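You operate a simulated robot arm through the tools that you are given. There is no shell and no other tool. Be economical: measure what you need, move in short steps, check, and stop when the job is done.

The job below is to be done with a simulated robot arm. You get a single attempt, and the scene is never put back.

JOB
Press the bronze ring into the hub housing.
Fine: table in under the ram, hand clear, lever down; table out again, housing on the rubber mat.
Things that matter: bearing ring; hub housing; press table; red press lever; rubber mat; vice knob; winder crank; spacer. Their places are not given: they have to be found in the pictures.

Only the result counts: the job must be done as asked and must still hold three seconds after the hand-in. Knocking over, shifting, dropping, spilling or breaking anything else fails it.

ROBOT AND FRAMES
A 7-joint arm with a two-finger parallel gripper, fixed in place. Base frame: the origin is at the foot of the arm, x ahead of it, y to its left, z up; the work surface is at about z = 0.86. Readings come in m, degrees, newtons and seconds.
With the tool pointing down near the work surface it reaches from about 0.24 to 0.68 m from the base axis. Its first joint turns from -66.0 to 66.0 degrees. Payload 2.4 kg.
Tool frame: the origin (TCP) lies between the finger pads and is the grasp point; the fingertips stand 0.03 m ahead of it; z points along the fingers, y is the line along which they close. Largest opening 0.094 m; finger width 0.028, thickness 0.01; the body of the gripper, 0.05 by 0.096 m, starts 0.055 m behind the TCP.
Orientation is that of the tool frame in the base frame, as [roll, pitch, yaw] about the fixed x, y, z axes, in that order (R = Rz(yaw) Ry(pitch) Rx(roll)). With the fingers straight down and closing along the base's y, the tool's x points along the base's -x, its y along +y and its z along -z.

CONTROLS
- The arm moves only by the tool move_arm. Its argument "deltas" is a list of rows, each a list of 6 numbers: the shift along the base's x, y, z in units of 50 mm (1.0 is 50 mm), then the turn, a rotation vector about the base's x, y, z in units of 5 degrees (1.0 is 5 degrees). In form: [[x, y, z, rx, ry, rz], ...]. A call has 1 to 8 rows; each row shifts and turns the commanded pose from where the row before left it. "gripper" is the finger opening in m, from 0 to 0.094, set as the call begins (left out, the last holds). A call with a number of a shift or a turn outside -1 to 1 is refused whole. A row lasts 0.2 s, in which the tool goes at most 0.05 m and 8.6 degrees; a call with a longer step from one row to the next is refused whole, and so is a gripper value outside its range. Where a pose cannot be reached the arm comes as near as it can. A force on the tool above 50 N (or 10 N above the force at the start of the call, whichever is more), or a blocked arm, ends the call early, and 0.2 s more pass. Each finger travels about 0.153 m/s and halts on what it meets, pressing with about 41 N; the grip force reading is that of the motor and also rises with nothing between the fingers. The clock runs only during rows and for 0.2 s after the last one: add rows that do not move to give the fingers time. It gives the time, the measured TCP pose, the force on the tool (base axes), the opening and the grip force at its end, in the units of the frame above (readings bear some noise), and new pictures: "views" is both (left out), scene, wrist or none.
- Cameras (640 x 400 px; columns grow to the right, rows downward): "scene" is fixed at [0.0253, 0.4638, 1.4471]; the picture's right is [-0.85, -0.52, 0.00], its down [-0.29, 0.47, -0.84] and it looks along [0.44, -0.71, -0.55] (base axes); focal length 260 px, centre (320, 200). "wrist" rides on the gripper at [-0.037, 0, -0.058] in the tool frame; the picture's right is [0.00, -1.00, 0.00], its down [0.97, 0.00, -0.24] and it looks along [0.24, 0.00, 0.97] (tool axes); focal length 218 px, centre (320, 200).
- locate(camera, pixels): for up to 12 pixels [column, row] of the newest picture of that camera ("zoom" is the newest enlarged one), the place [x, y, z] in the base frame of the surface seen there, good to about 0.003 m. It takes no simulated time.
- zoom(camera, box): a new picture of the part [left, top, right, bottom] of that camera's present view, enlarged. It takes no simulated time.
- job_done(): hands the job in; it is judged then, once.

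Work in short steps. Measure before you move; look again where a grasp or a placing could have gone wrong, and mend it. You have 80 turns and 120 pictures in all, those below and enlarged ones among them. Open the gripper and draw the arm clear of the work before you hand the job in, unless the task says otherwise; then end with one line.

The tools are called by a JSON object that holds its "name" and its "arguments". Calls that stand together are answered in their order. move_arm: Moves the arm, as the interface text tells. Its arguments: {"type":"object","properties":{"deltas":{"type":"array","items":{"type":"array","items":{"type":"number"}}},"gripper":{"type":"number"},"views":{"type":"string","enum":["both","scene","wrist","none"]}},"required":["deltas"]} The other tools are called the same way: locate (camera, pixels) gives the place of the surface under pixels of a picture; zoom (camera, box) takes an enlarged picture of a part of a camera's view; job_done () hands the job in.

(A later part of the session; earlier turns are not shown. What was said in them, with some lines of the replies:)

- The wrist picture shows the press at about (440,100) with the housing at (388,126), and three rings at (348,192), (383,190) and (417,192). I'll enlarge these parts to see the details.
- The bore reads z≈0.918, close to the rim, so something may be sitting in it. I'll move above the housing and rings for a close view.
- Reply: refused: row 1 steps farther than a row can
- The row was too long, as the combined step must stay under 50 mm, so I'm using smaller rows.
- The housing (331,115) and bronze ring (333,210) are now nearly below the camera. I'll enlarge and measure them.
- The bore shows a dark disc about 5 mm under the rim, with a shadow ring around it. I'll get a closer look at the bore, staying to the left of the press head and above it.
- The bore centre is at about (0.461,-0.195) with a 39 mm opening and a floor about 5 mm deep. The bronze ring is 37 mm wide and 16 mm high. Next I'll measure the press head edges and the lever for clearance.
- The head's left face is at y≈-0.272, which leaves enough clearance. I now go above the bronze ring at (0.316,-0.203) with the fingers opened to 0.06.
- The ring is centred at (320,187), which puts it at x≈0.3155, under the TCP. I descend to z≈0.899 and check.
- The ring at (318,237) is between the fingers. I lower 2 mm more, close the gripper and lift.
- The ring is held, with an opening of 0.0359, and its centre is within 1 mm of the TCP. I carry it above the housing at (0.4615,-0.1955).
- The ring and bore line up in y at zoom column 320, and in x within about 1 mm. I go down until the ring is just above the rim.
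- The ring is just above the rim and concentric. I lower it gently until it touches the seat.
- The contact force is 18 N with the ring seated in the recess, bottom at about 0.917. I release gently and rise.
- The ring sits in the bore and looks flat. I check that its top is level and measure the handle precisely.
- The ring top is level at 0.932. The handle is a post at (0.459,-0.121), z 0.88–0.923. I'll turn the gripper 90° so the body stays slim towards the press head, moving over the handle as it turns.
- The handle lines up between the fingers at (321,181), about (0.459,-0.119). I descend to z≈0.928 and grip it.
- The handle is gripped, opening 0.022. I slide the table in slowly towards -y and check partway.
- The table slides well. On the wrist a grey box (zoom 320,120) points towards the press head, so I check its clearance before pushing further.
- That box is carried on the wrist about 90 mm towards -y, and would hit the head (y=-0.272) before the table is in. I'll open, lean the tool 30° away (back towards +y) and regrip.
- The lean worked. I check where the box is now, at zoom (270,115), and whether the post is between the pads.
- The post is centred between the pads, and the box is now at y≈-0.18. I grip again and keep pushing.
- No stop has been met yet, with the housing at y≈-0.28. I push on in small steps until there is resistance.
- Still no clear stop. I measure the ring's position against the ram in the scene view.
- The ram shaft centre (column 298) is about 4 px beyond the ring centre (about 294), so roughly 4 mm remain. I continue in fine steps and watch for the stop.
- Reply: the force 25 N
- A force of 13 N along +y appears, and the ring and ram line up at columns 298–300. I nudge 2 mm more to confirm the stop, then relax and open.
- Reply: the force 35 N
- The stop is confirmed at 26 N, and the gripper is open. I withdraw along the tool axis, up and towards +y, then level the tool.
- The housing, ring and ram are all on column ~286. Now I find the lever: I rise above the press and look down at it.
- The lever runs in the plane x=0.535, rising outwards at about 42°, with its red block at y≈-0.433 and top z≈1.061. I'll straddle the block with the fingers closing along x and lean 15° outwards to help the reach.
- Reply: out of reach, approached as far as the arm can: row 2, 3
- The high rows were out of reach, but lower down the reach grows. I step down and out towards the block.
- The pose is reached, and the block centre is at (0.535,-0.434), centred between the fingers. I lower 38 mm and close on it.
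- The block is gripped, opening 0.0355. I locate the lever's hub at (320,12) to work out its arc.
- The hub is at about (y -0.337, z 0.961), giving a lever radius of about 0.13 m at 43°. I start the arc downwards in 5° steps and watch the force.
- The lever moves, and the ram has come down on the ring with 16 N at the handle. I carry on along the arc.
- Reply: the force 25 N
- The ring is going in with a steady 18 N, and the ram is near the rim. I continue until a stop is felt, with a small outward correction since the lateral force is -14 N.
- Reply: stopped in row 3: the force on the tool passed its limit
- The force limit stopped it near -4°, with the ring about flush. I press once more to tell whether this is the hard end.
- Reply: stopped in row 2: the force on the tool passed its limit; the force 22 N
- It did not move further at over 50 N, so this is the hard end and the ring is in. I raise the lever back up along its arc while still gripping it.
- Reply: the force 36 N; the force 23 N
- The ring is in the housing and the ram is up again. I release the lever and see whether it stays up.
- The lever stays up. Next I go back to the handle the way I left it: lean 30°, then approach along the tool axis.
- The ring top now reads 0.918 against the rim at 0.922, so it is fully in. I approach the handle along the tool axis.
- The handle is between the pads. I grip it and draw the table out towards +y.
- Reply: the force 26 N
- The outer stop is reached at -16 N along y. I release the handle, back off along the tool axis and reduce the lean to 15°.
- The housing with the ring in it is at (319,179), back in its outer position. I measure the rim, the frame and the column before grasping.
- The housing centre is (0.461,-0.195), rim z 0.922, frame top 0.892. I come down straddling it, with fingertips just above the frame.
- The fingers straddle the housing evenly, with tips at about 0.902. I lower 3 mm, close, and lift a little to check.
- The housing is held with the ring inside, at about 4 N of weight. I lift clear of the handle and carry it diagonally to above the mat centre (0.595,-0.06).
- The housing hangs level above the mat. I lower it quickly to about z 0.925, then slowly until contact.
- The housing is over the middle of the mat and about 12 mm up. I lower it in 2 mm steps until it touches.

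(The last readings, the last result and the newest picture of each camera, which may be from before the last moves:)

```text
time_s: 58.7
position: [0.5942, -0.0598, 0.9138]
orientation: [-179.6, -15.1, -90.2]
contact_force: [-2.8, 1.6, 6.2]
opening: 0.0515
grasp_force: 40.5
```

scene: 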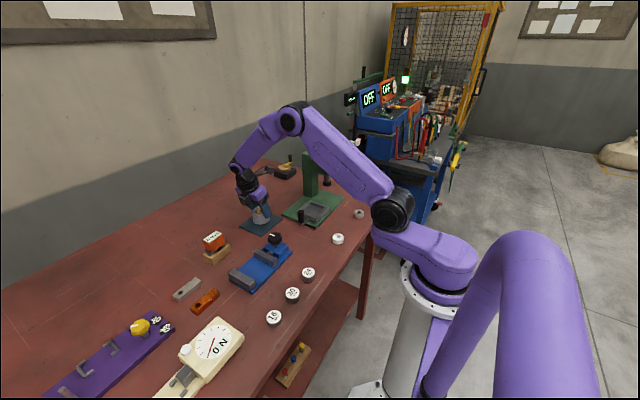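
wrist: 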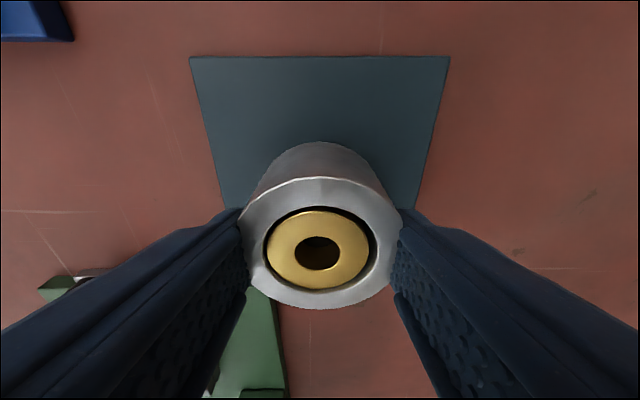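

The force turned from -5 to +6 N, so the housing stands on the mat. I release and look.

{"name": "move_arm", "arguments": {"deltas": [[0, 0, 0, 0, 0, 0], [0, 0, 0, 0, 0, 0], [0, 0, 0, 0, 0, 0]], "gripper": 0.085}}

{"name": "zoom", "arguments": {"camera": "scene", "box": [220, 160, 310, 250]}}

```text
time_s: 59.5
position: [0.5936, -0.0592, 0.9144]
orientation: [-179.6, -15.1, -90.3]
contact_force: [-0.1, 0.0, 1.0]
opening: 0.085
grasp_force: 0.1
```

scene: 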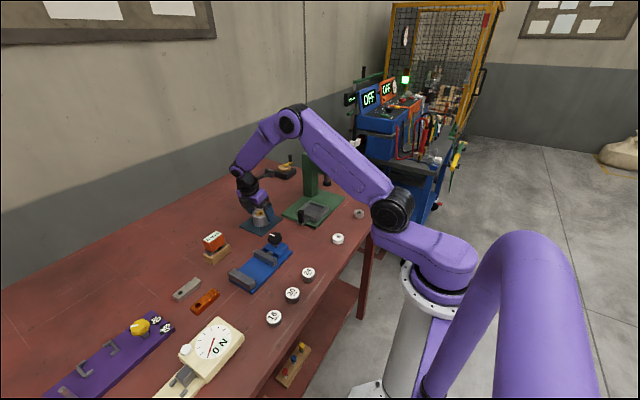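
wrist: 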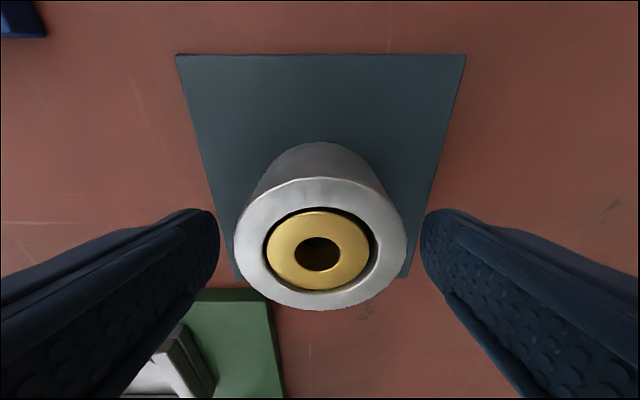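

```text
4.44 times, centred on (265, 205) of scene
```

zoom: 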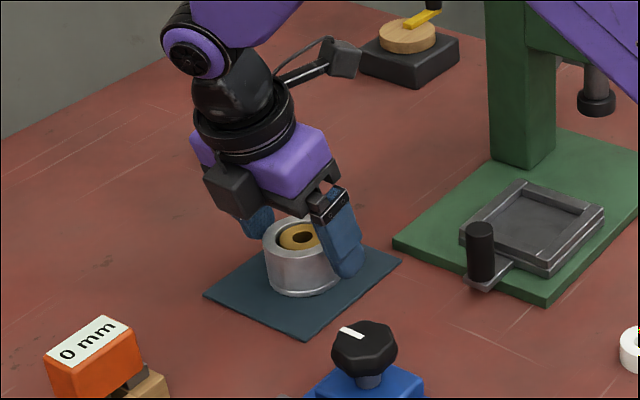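

The housing stands upright on the mat, clear of both fingers. I withdraw straight up along the tool axis and draw back.

{"name": "move_arm", "arguments": {"deltas": [[0, 0.08, 0.3, 0, 0, 0], [0, 0.2, 0.75, 0, 0, 0], [0, 0.2, 0.75, 0, 0, 0], [-0.3, 0, 0.8, 1, 0, 0], [-0.6, 0, 0.6, 1, 0, 0], [-0.8, 0, 0.4, 1, 0, 0], [-0.8, 0, 0, 0, 0, 0], [0, 0, 0, 0, 0, 0]]}}

{"name": "zoom", "arguments": {"camera": "scene", "box": [220, 130, 370, 250]}}

```text
time_s: 61.3
position: [0.4698, -0.035, 1.0946]
orientation: [-179.5, 0.0, -90.3]
contact_force: [1.5, -0.9, -0.5]
opening: 0.0852
grasp_force: 0.0
```

scene: 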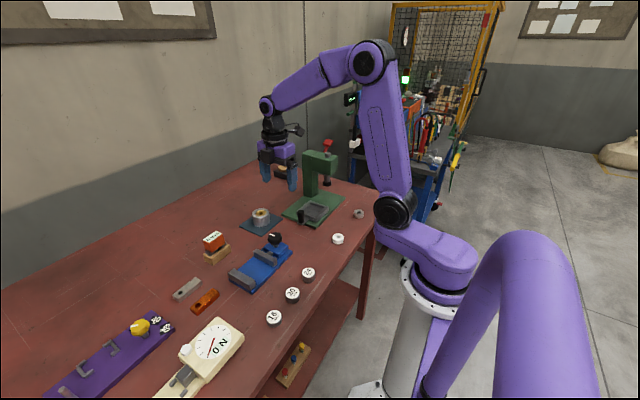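
wrist: 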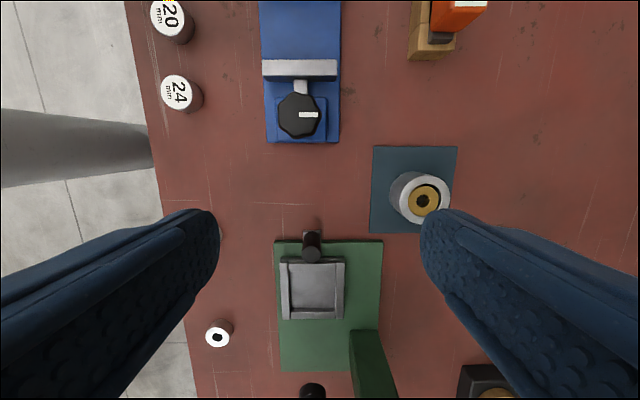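

```text
3.33 times, centred on (295, 190) of scene
```

zoom: 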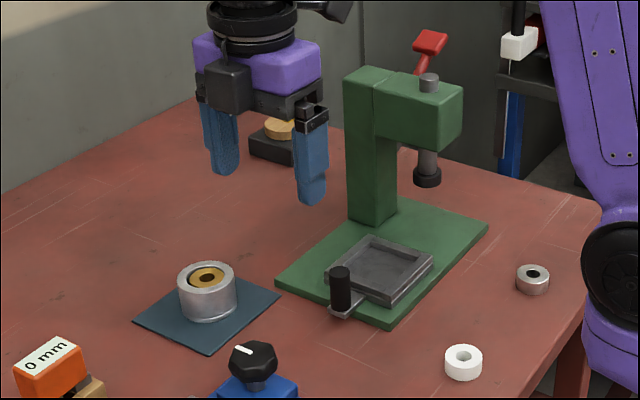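

The housing with the bronze ring stands upright on the mat, the table is out, the lever is up and nothing else has moved. I hand it in.

{"name": "job_done", "arguments": {}}

```text
The job is handed in.
```

The bronze ring is pressed into the hub housing, the press table is out again with the lever up, and the housing stands upright on the rubber mat.
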